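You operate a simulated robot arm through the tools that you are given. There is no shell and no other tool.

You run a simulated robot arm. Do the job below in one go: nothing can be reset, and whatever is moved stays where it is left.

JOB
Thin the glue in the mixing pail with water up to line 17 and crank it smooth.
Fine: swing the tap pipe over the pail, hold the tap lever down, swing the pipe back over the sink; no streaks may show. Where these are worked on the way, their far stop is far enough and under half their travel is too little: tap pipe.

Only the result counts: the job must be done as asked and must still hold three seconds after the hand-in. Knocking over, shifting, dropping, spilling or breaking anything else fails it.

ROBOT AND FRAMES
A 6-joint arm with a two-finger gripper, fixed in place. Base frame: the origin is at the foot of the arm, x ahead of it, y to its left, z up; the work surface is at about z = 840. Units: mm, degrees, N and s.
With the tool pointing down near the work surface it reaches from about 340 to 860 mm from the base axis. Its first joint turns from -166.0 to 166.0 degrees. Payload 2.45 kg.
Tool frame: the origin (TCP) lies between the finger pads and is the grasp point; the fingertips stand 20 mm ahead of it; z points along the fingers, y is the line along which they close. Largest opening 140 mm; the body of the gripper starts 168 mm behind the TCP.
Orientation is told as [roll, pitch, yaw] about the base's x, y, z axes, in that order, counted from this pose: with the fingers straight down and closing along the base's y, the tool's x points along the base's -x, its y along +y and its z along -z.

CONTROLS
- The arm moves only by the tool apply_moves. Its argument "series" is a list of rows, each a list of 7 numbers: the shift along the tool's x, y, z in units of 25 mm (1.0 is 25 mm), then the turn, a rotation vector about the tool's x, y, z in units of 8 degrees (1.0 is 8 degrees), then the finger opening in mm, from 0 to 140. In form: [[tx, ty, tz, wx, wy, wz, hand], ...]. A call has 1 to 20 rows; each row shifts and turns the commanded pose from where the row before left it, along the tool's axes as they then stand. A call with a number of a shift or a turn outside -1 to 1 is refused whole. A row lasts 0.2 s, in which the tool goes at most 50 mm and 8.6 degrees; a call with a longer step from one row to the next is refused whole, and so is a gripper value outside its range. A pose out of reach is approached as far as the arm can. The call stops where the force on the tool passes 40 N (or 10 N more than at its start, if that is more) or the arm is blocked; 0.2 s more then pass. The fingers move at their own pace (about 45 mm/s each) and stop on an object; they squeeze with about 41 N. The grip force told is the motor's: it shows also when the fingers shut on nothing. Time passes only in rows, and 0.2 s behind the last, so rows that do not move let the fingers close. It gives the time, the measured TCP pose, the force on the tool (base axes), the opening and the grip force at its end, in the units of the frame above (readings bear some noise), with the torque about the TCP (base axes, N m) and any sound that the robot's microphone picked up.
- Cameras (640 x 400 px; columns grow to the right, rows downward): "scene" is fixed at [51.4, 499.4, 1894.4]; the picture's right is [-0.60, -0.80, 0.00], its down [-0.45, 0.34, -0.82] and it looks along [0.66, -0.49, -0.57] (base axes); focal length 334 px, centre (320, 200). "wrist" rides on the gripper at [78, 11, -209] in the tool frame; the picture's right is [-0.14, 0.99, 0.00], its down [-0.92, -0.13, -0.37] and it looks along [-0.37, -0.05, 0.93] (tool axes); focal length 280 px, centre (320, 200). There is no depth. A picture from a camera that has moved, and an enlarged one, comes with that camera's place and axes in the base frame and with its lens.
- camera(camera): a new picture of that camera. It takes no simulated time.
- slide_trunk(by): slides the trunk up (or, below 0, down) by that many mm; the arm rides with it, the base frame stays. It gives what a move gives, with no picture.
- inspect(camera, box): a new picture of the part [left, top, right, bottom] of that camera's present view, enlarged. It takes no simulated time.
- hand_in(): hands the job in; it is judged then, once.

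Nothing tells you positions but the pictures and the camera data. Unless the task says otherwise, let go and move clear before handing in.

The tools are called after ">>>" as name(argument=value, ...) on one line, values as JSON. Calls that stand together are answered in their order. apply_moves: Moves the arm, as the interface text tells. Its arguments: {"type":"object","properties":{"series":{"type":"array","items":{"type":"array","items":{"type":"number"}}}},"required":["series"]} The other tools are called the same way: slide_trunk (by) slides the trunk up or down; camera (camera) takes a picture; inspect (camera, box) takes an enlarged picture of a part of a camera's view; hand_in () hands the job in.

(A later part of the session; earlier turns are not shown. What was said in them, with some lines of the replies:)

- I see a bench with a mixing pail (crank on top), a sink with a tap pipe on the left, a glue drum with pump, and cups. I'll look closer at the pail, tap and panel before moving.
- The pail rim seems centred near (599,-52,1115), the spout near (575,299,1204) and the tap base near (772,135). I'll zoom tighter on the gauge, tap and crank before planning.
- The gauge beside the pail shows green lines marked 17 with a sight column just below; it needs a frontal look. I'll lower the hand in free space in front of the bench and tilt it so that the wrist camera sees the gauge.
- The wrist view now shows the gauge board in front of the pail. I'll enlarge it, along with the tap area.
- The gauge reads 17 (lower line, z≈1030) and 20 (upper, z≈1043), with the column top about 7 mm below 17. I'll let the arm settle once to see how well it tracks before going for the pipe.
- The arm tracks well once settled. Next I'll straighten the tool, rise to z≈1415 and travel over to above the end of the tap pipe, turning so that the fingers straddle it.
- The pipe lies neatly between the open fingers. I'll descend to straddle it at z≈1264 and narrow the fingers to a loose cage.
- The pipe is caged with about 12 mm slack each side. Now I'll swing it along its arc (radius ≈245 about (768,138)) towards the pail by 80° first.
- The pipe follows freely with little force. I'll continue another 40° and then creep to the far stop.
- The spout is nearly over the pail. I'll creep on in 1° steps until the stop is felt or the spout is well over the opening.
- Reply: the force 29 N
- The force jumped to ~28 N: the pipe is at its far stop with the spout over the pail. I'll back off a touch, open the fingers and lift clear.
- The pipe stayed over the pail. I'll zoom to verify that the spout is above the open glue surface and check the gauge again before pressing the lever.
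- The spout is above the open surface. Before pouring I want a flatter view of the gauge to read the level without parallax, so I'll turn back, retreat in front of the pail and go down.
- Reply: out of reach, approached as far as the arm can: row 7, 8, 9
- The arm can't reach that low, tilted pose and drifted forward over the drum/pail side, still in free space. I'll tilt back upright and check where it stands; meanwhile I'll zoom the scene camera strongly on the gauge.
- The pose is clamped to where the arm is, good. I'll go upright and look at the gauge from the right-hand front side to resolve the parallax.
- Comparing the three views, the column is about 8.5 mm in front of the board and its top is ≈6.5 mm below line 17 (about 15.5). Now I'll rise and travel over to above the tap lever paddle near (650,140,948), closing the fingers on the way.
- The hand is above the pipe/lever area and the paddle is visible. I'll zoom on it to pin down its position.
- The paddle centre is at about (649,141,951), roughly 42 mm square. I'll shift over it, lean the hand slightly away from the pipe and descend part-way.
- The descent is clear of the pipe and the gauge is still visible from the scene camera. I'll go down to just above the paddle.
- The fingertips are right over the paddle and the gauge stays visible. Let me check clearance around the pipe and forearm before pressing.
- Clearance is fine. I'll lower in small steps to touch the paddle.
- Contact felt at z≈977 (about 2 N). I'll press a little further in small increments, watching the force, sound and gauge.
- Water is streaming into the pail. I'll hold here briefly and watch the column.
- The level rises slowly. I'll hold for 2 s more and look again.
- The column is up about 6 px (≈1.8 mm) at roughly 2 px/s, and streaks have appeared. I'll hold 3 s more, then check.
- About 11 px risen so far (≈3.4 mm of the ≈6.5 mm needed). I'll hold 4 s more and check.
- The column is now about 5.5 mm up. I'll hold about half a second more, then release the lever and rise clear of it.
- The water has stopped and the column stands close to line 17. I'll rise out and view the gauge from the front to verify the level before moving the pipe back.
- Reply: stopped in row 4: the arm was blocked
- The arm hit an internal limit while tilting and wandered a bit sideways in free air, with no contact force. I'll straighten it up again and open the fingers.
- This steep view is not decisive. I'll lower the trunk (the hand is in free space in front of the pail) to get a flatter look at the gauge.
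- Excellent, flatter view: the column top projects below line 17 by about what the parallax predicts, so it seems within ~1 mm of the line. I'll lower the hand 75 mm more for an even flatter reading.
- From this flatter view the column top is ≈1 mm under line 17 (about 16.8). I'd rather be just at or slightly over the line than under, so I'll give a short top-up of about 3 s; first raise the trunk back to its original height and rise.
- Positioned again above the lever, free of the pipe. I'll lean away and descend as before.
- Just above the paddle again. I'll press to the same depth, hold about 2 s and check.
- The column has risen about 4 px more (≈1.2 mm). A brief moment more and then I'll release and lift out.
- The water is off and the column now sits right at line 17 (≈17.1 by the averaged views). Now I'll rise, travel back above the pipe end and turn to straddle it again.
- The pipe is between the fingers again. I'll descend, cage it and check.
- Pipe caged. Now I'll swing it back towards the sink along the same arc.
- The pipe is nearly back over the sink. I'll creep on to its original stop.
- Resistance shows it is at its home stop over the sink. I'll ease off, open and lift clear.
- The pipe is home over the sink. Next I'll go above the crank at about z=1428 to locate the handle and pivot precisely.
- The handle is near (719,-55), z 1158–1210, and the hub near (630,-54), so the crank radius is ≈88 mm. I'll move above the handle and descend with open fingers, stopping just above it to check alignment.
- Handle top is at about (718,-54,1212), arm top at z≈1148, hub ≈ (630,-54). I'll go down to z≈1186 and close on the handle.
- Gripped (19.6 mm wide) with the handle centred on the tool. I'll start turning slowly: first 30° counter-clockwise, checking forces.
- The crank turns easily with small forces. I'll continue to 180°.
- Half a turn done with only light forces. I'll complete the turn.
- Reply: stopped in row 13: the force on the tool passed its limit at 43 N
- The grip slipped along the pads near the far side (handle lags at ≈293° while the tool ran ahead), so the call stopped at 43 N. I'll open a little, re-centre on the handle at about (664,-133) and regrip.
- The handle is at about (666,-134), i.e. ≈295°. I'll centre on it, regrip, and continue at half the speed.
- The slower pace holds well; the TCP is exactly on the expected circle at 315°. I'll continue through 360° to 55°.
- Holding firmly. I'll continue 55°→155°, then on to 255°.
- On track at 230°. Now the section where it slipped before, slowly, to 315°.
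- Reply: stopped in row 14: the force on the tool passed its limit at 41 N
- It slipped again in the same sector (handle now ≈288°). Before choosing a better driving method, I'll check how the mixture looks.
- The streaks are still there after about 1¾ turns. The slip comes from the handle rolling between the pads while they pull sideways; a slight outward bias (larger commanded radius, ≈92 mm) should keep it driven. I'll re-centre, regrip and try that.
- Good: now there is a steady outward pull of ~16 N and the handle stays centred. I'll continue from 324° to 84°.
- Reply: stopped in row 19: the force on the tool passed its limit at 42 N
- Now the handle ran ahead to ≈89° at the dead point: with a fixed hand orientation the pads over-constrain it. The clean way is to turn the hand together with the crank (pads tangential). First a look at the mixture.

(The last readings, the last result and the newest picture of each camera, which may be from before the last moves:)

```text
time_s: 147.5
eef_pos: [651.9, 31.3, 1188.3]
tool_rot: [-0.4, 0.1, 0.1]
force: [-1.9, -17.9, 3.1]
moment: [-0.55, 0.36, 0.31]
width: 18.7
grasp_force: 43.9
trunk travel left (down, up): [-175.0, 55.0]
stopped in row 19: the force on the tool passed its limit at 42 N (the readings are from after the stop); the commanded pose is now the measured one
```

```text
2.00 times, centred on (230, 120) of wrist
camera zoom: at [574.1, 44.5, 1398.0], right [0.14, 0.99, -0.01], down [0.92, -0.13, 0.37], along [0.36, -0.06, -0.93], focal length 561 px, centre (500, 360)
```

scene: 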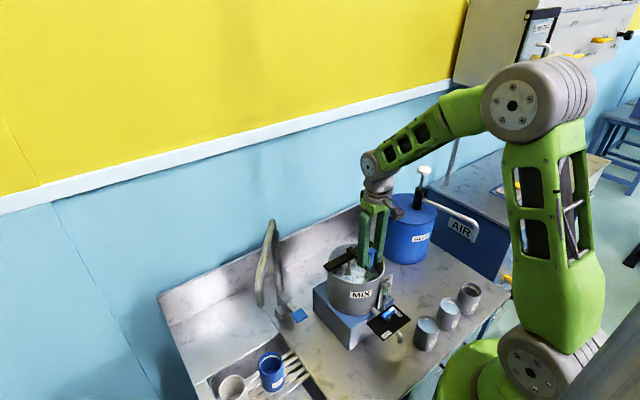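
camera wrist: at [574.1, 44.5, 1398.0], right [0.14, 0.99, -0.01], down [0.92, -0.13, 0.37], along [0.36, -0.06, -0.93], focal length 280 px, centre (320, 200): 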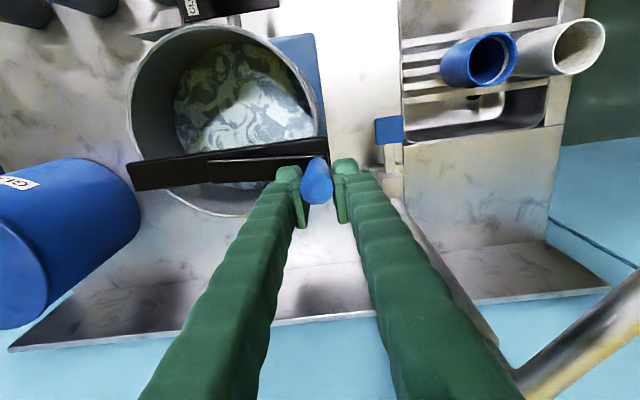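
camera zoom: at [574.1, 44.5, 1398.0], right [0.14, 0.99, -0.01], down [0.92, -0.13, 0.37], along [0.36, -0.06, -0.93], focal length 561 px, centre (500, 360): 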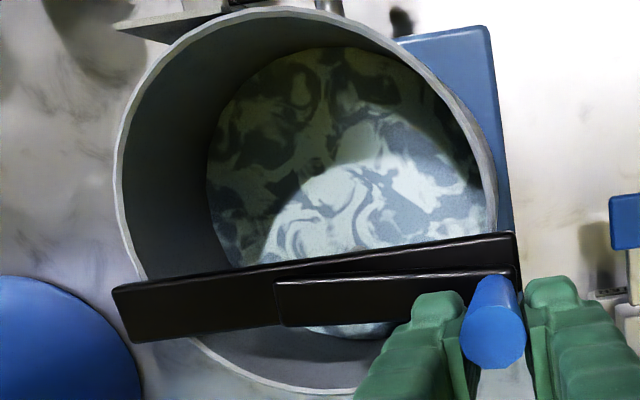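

I'll open, centre on the handle at (631,33), and turn the hand to yaw ≈ -91° so that the pads face along the crank's direction of motion.

>>> apply_moves(series=[[0, 0, 0, 0, 0, 0, 50], [0, 0, 0, 0, 0, 0, 50], [0.418, 0.026, 0, -0.05, 0, 0, 50], [0.418, 0.026, 0, 0, 0, 0, 50], [0, 0, 0, 0, 0, 1, 50], [0, 0, 0, 0, 0, 1, 50], [0, 0, 0, 0, 0, 1, 50], [0, 0, 0, 0, 0, 1, 50], [0, 0, 0, 0, 0, 1, 50], [0, 0, 0, 0, 0, 1, 50], [0, 0, 0, 0, 0, 1, 50], [0, 0, 0, 0, 0, 1, 50], [0, 0, 0, 0, 0, 1, 50], [0, 0, 0, 0, 0, 1, 50], [0, 0, 0, 0, 0, 1, 50], [0, 0, 0, 0, 0, 0.3, 50], [0, 0, 0, 0, 0, 0, 50]])

>>> camera(camera="wrist")

>>> camera(camera="scene")

```text
time_s: 151.1
eef_pos: [630.3, 38.1, 1190.3]
tool_rot: [0.0, 0.2, -90.4]
force: [-0.5, 0.7, -0.3]
moment: [0.02, 0.05, -0.01]
width: 50.4
grasp_force: 0.1
trunk travel left (down, up): [-175.0, 55.0]
```

```text
taken
camera wrist: at [642.5, 115.5, 1398.5], right [0.99, -0.15, 0.0], down [-0.13, -0.92, 0.36], along [-0.06, -0.36, -0.93], focal length 280 px, centre (320, 200)
```

wrist: 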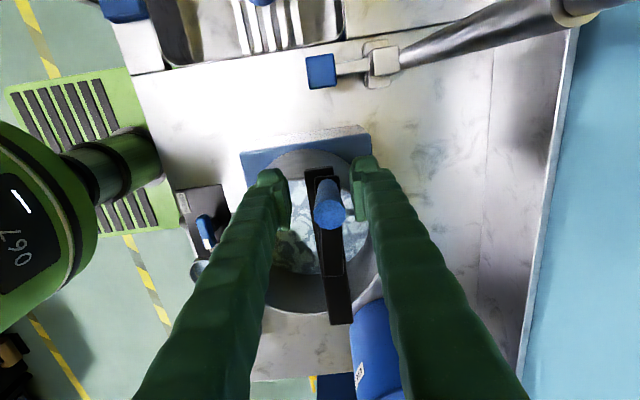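

```text
taken
```

scene: 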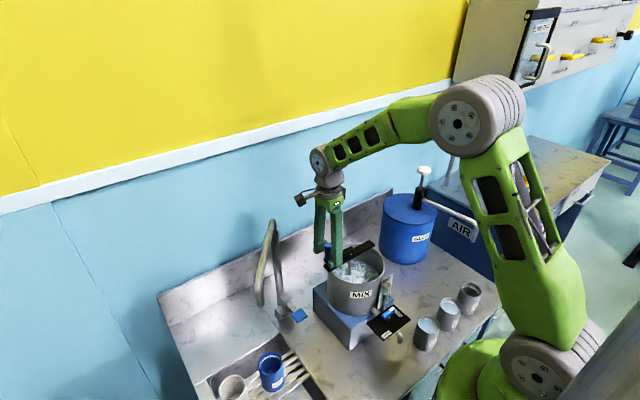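

The hand is turned, but the handle sits ≈(637,30), slightly off centre. I'll correct the offset and angle, then grip and check.

>>> apply_moves(series=[[-0.152, 0.128, 0.08, 0, 0, 0.3, 50], [-0.152, 0.128, 0.08, 0, 0, 0.31, 50], [0, 0, 0, 0, 0, 0, 50], [0, 0, 0, 0, 0, 0, 10], [0, 0, 0, 0, 0, 0, 10], [0, 0, 0, 0, 0, 0, 10], [0, 0, 0, 0, 0, 0, 10]])

>>> camera(camera="wrist")

```text
time_s: 152.7
eef_pos: [638.0, 31.0, 1185.7]
tool_rot: [-0.1, 0.2, -95.3]
force: [1.1, -0.2, 0.5]
moment: [0.03, 0.0, 0.0]
width: 19.8
grasp_force: 44.8
trunk travel left (down, up): [-175.0, 55.0]
```

```text
taken
camera wrist: at [655.8, 106.6, 1394.4], right [0.97, -0.23, 0.0], down [-0.21, -0.91, 0.37], along [-0.09, -0.35, -0.93], focal length 280 px, centre (320, 200)
```

wrist: 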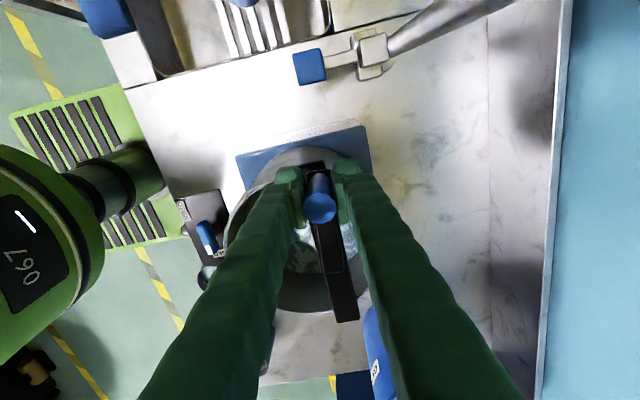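

Well gripped with the pads tangential. Now crank forward with the hand turning along, 60° first.

>>> apply_moves(series=[[-0.0193, -0.368, 0, 0, 0, -0.75, 10], [-0.0193, -0.368, 0, 0, 0, -0.75, 10], [-0.0193, -0.368, 0, 0, 0, -0.75, 10], [-0.0193, -0.368, 0, 0, 0, -0.75, 10], [-0.0193, -0.368, 0, 0, 0, -0.75, 10], [-0.0193, -0.368, 0, 0, 0, -0.75, 10], [-0.0193, -0.368, 0, 0, 0, -0.75, 10], [-0.0193, -0.368, 0, 0, 0, -0.75, 10], [-0.0193, -0.368, 0, 0, 0, -0.75, 10], [-0.0193, -0.368, 0, 0, 0, -0.75, 10]])

>>> camera(camera="wrist")

```text
time_s: 154.9
eef_pos: [557.9, -7.5, 1185.4]
tool_rot: [0.1, 0.1, -35.0]
force: [-0.8, 1.4, 10.7]
moment: [-0.13, -0.39, 0.07]
width: 19.2
grasp_force: 44.8
trunk travel left (down, up): [-175.0, 55.0]
```

```text
taken
camera wrist: at [500.2, 45.7, 1394.2], right [0.68, 0.73, 0.0], down [0.68, -0.64, 0.37], along [0.27, -0.25, -0.93], focal length 280 px, centre (320, 200)
```

wrist: 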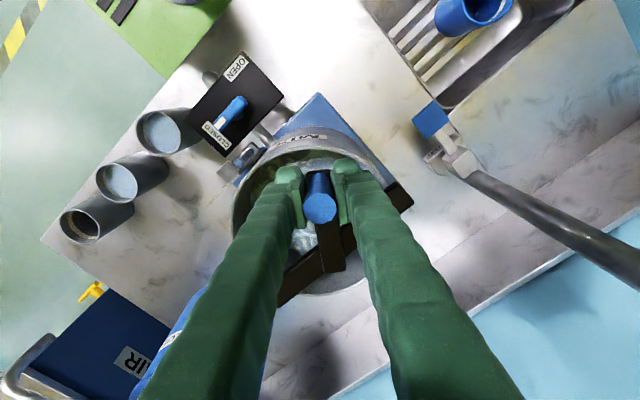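

Clean, with almost no force. I'll go on at 8° per step for 160° more.

>>> apply_moves(series=[[-0.034, -0.488, 0, 0, 0, -1, 10], [-0.034, -0.488, 0, 0, 0, -1, 10], [-0.034, -0.488, 0, 0, 0, -1, 10], [-0.034, -0.488, 0, 0, 0, -1, 10], [-0.034, -0.488, 0, 0, 0, -1, 10], [-0.034, -0.488, 0, 0, 0, -1, 10], [-0.034, -0.488, 0, 0, 0, -1, 10], [-0.034, -0.488, 0, 0, 0, -1, 10], [-0.034, -0.488, 0, 0, 0, -1, 10], [-0.034, -0.488, 0, 0, 0, -1, 10], [-0.034, -0.488, 0, 0, 0, -1, 10], [-0.034, -0.488, 0, 0, 0, -1, 10], [-0.034, -0.488, 0, 0, 0, -1, 10], [-0.034, -0.488, 0, 0, 0, -1, 10], [-0.034, -0.488, 0, 0, 0, -1, 10], [-0.034, -0.488, 0, 0, 0, -1, 10]])

>>> camera(camera="wrist")

>>> camera(camera="scene")

```text
time_s: 158.3
eef_pos: [632.0, -142.7, 1182.2]
tool_rot: [0.3, -0.2, 92.9]
force: [-2.2, 4.9, 4.6]
moment: [-0.58, 0.09, 0.13]
width: 19.7
grasp_force: 44.7
trunk travel left (down, up): [-175.0, 55.0]
```

```text
taken
camera wrist: at [625.7, -222.7, 1391.7], right [-1.0, 0.09, 0.0], down [0.08, 0.92, 0.37], along [0.03, 0.37, -0.93], focal length 280 px, centre (320, 200)
```

wrist: 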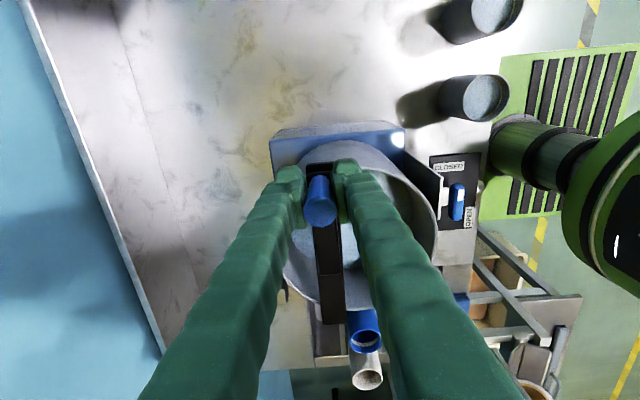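

```text
taken
```

scene: 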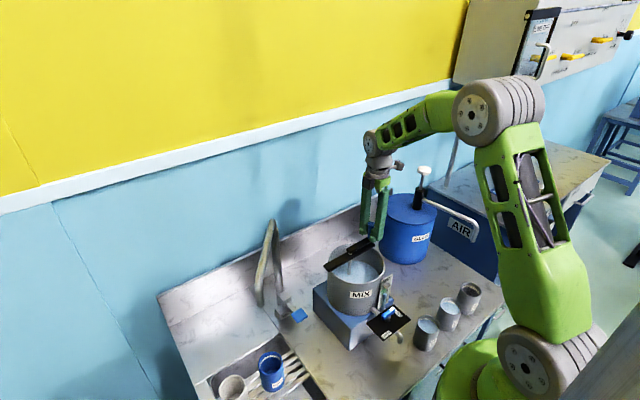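

The crank followed perfectly to 273°, and the mixture appears much more even. Let me zoom in.

>>> inspect(camera="scene", box=[330, 235, 390, 285])

>>> inspect(camera="wrist", box=[260, 120, 460, 320])

>>> inspect(camera="scene", box=[374, 278, 394, 302])

```text
8.00 times, centred on (360, 260) of scene
camera zoom: at [51.4, 499.4, 1894.4], right [-0.6, -0.8, 0.0], down [-0.45, 0.34, -0.82], along [0.66, -0.49, -0.57], focal length 2673 px, centre (0, -280)
```

zoom: 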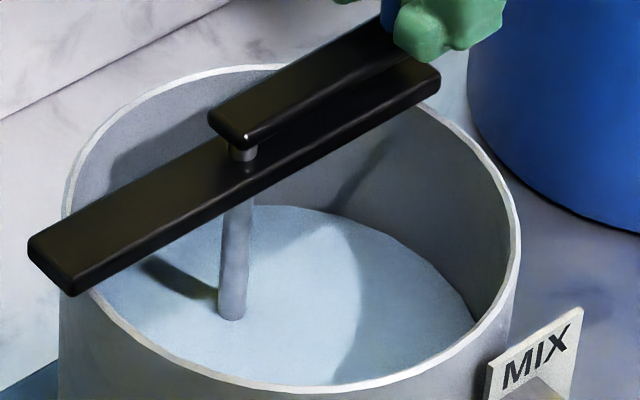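

```text
2.00 times, centred on (360, 220) of wrist
camera zoom: at [625.7, -222.7, 1391.7], right [-1.0, 0.09, 0.0], down [0.08, 0.92, 0.37], along [0.03, 0.37, -0.93], focal length 561 px, centre (240, 160)
```

zoom: 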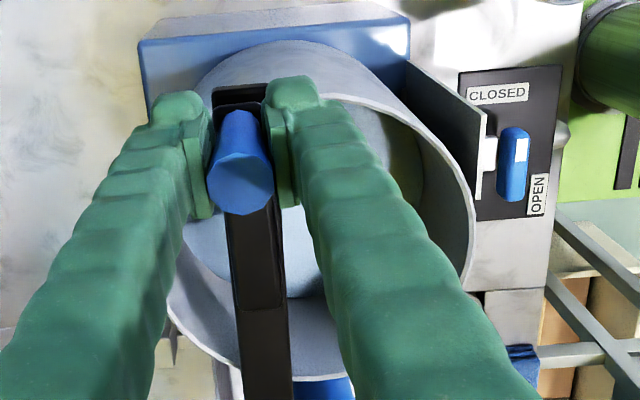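

```text
16.00 times, centred on (384, 290) of scene
camera zoom: at [51.4, 499.4, 1894.4], right [-0.6, -0.8, 0.0], down [-0.45, 0.34, -0.82], along [0.66, -0.49, -0.57], focal length 5346 px, centre (-704, -1240)
```

zoom: 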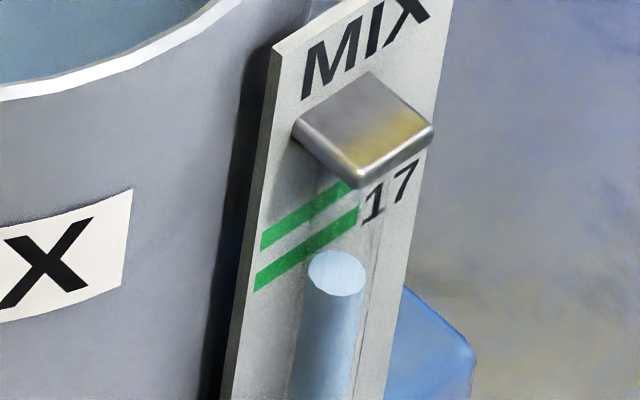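

The streaks are gone and the surface is uniform; the gauge is at line 17. I'll open the fingers, wait for release and lift straight up off the handle.

>>> apply_moves(series=[[0, 0, 0, 0, 0, 0, 60], [0, 0, 0, 0, 0, 0, 60], [0, 0, 0, 0, 0, 0, 60], [0, 0, -0.5, 0, 0, 0, 60], [0, 0, -1, 0, 0, 0, 60], [0, 0, -1, 0, 0, 0, 60], [0, 0, -1, 0, 0, 0, 60], [0, 0, -1, 0, 0, 0, 60], [0, 0, -1, 0, 0, 0, 60], [0, 0, -1, 0, 0, 0, 60], [0, 0, -1, 0, 0, 0, 60], [0, 0, -1, 0, 0, 0, 60], [0, 0, -1, 0, 0, 0, 60], [0, 0, 0, 0, 0, 0, 60]])

>>> camera(camera="wrist")

>>> camera(camera="scene")

```text
time_s: 161.3
eef_pos: [633.9, -145.8, 1420.9]
tool_rot: [0.0, -0.1, 92.7]
force: [-0.3, 0.2, 0.2]
moment: [-0.02, -0.03, 0.02]
width: 59.8
grasp_force: 0.0
trunk travel left (down, up): [-175.0, 55.0]
```

```text
taken
camera wrist: at [626.5, -226.0, 1630.2], right [-1.0, 0.09, 0.0], down [0.08, 0.92, 0.37], along [0.03, 0.37, -0.93], focal length 280 px, centre (320, 200)
```

wrist: 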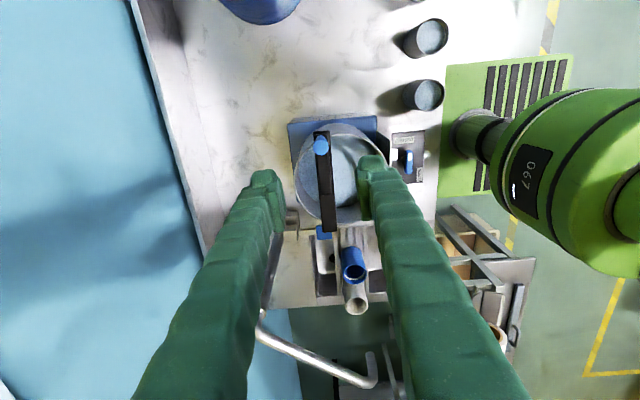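

```text
taken
```

scene: 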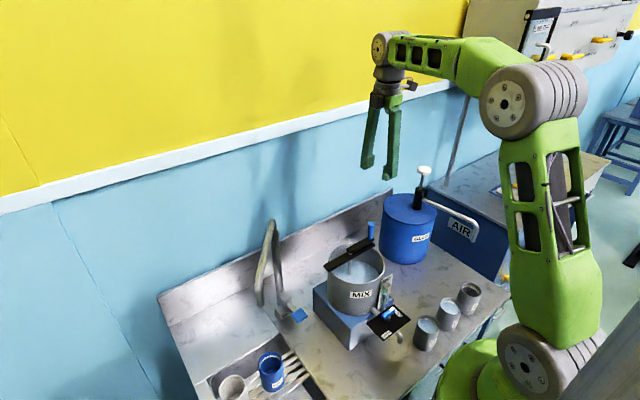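

Everything is in place. I'll turn the hand back, go to the viewing spot in front of the pail and make one last check of the gauge.

>>> apply_moves(series=[[0, 0, 0, 0, 0, 1, 60], [0, 0, 0, 0, 0, 1, 60], [0, 0, 0, 0, 0, 1, 60], [0, 0, 0, 0, 0, 1, 60], [0, 0, 0, 0, 0, 1, 60], [0, 0, 0, 0, 0, 1, 60], [0, 0, 0, 0, 0, 1, 60], [0, 0, 0, 0, 0, 1, 60], [0, 0, 0, 0, 0, 1, 60], [0, 0, 0, 0, 0, 1, 60], [0, 0, 0, 0, 0, 1, 60], [0, 0, 0, 0, 0, 0.58, 100]])

>>> apply_moves(series=[[0.98, 0.384, 0, 0, 0, 0, 100], [0.98, 0.384, 0, 0, 0, 0, 100], [0.98, 0.384, 0, 0, 0, 0, 100], [0.98, 0.384, 0, 0, 0, 0, 100], [0.98, 0.384, 0, 0, 0, 0, 100], [0.98, 0.384, 0, 0, 0, 0, 100], [0.98, 0.384, 0, 0, 0, 0, 100], [0.98, 0.384, 0, 0, 0, 0, 100], [0.98, 0.384, 0, 0, 0, 0, 100], [0.98, 0.384, 0, 0, 0, 0, 100], [0, 0, 1, 0, 0, 0, 100], [0, 0, 1, 0, 0, 0, 100], [0, 0, 1, 0, 0, 0, 100], [0, 0, 1, 0, 0, 0, 100], [0, 0, 1, 0, 0, 0, 100], [0, 0, 1, 0, 0, 0, 100], [0, 0, 1, 0, 0, 0, 100], [0, 0, 0.8, 0, 0, 0, 100], [0, 0, 0, 0, 0, 0, 100]])

>>> camera(camera="scene")

```text
time_s: 163.9
eef_pos: [634.8, -145.5, 1421.4]
tool_rot: [0.2, 0.0, 0.0]
force: [0.3, 0.3, -0.4]
moment: [0.01, -0.01, 0.0]
width: 94.6
grasp_force: 0.0
trunk travel left (down, up): [-175.0, 55.0]
```

```text
time_s: 167.9
eef_pos: [391.2, -48.8, 1224.9]
tool_rot: [0.2, 0.1, 0.1]
force: [0.0, -0.2, -0.1]
moment: [0.0, -0.01, 0.02]
width: 100.1
grasp_force: 0.0
trunk travel left (down, up): [-175.0, 55.0]
```

```text
taken
```

scene: 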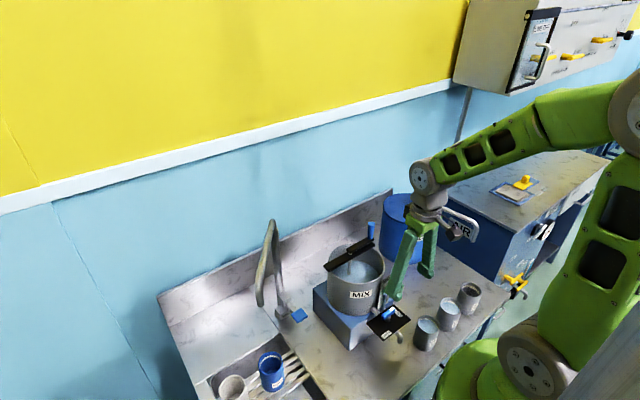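

>>> slide_trunk(by=-175)

>>> inspect(camera="wrist", box=[274, 270, 324, 325])

>>> camera(camera="wrist")

```text
time_s: 169.8
eef_pos: [391.6, -48.7, 1050.4]
tool_rot: [0.3, 0.1, 0.2]
force: [0.2, 0.0, -0.2]
moment: [0.01, 0.04, 0.03]
width: 99.8
grasp_force: 0.1
trunk travel left (down, up): [0.0, 230.0]
```

```text
7.27 times, centred on (299, 298) of wrist
camera zoom: at [313.6, -39.1, 1259.1], right [0.14, 0.99, 0.0], down [0.92, -0.13, 0.37], along [0.36, -0.05, -0.93], focal length 2039 px, centre (473, -509)
```

zoom: 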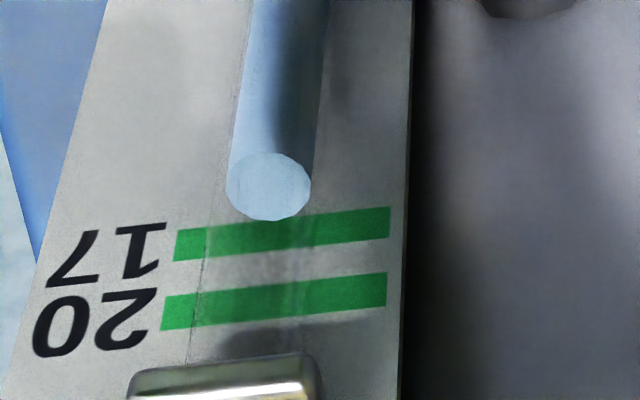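

```text
taken
camera wrist: at [313.6, -39.1, 1259.1], right [0.14, 0.99, 0.0], down [0.92, -0.13, 0.37], along [0.36, -0.05, -0.93], focal length 280 px, centre (320, 200)
```

wrist: 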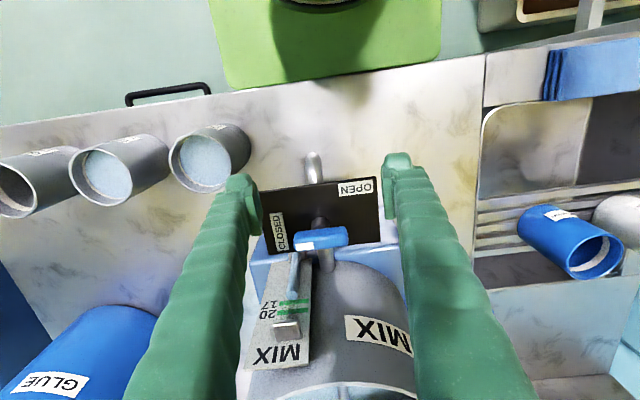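

From this flat view the column top sits right at line 17 (≈17.1). I'll raise the trunk back, move the hand clear, and do a final check of the whole scene.

>>> slide_trunk(by=175)

>>> apply_moves(series=[[0, 0, -1, 0, 0, 0, 100], [0, 0, -1, 0, 0, 0, 100], [0, 0, -1, 0, 0, 0, 100], [0, 0, -1, 0, 0, 0, 100], [0, 0, -1, 0, 0, 0, 100], [0, 0, -1, 0, 0, 0, 100], [0, 0, -1, 0, 0, 0, 100], [0, 0, -1, 0, 0, 0, 100], [0, 0, -1, 0, 0, 0, 100], [0, 0, -1, 0, 0, 0, 100], [0, 0, 0, 0, 0, 0, 100]])

>>> camera(camera="scene")

>>> camera(camera="wrist")

>>> inspect(camera="scene", box=[250, 200, 410, 340])

```text
time_s: 171.8
eef_pos: [391.4, -49.6, 1225.8]
tool_rot: [0.2, 0.1, 0.2]
force: [0.7, 0.2, -0.1]
moment: [-0.02, -0.03, -0.01]
width: 100.0
grasp_force: 0.2
trunk travel left (down, up): [-175.0, 55.0]
```

```text
time_s: 174.2
eef_pos: [391.0, -50.3, 1473.4]
tool_rot: [0.2, 0.1, 0.2]
force: [0.3, 0.2, -0.3]
moment: [0.02, -0.02, 0.02]
width: 100.0
grasp_force: 0.0
trunk travel left (down, up): [-175.0, 55.0]
```

```text
taken
```

scene: 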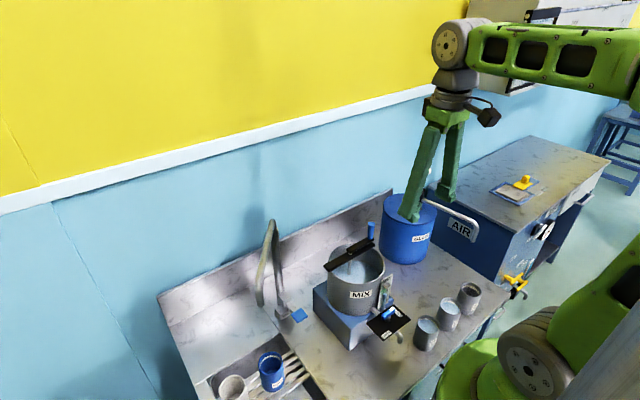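

```text
taken
camera wrist: at [313.1, -40.3, 1682.5], right [0.14, 0.99, 0.0], down [0.92, -0.13, 0.37], along [0.36, -0.05, -0.93], focal length 280 px, centre (320, 200)
```

wrist: 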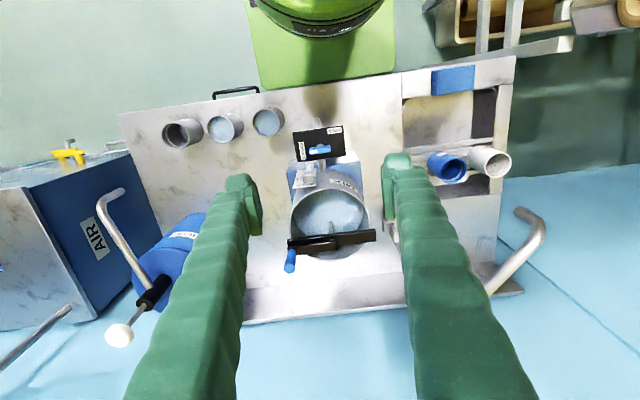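

```text
2.86 times, centred on (330, 270) of scene
camera zoom: at [51.4, 499.4, 1894.4], right [-0.6, -0.8, 0.0], down [-0.45, 0.34, -0.82], along [0.66, -0.49, -0.57], focal length 955 px, centre (291, 0)
```

zoom: 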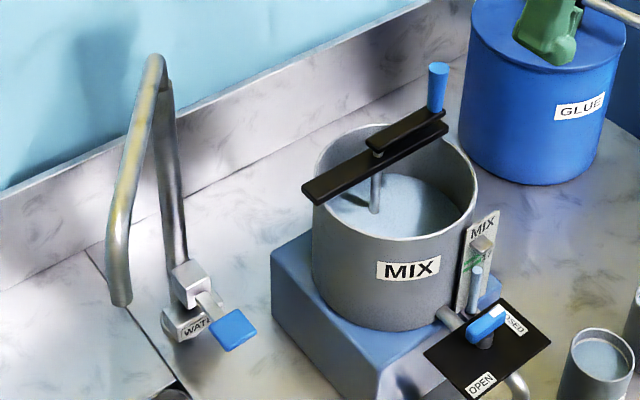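

The mixture is smooth with no streaks and the gauge stands at line 17. The pipe is back over the sink, the lever is up, the drain valve is still closed, nothing else has moved and the hand is clear. I'm handing in.

>>> hand_in()

```text
The job is handed in.
```

The job is handed in: the glue is thinned to line 17 and cranked smooth, and no streaks show in the last pictures.

- **Level:** The sight column stands at line 17, or slightly above it. My camera readings put it between about 17.1 and 17.4. The first pour came out about 1 mm short, so I gave it a short top-up.
- **Tap:** I swung the pipe to its far stop over the pail and back to its stop over the sink. The lever is released and no water is running.
- **Crank:** It took about three turns. The grip slipped on the handle three times early on. I then turned the hand along with the crank, and the rest went cleanly.

In the last pictures nothing else had moved or spilled, the drain valve was still closed, and the hand was clear of everything.
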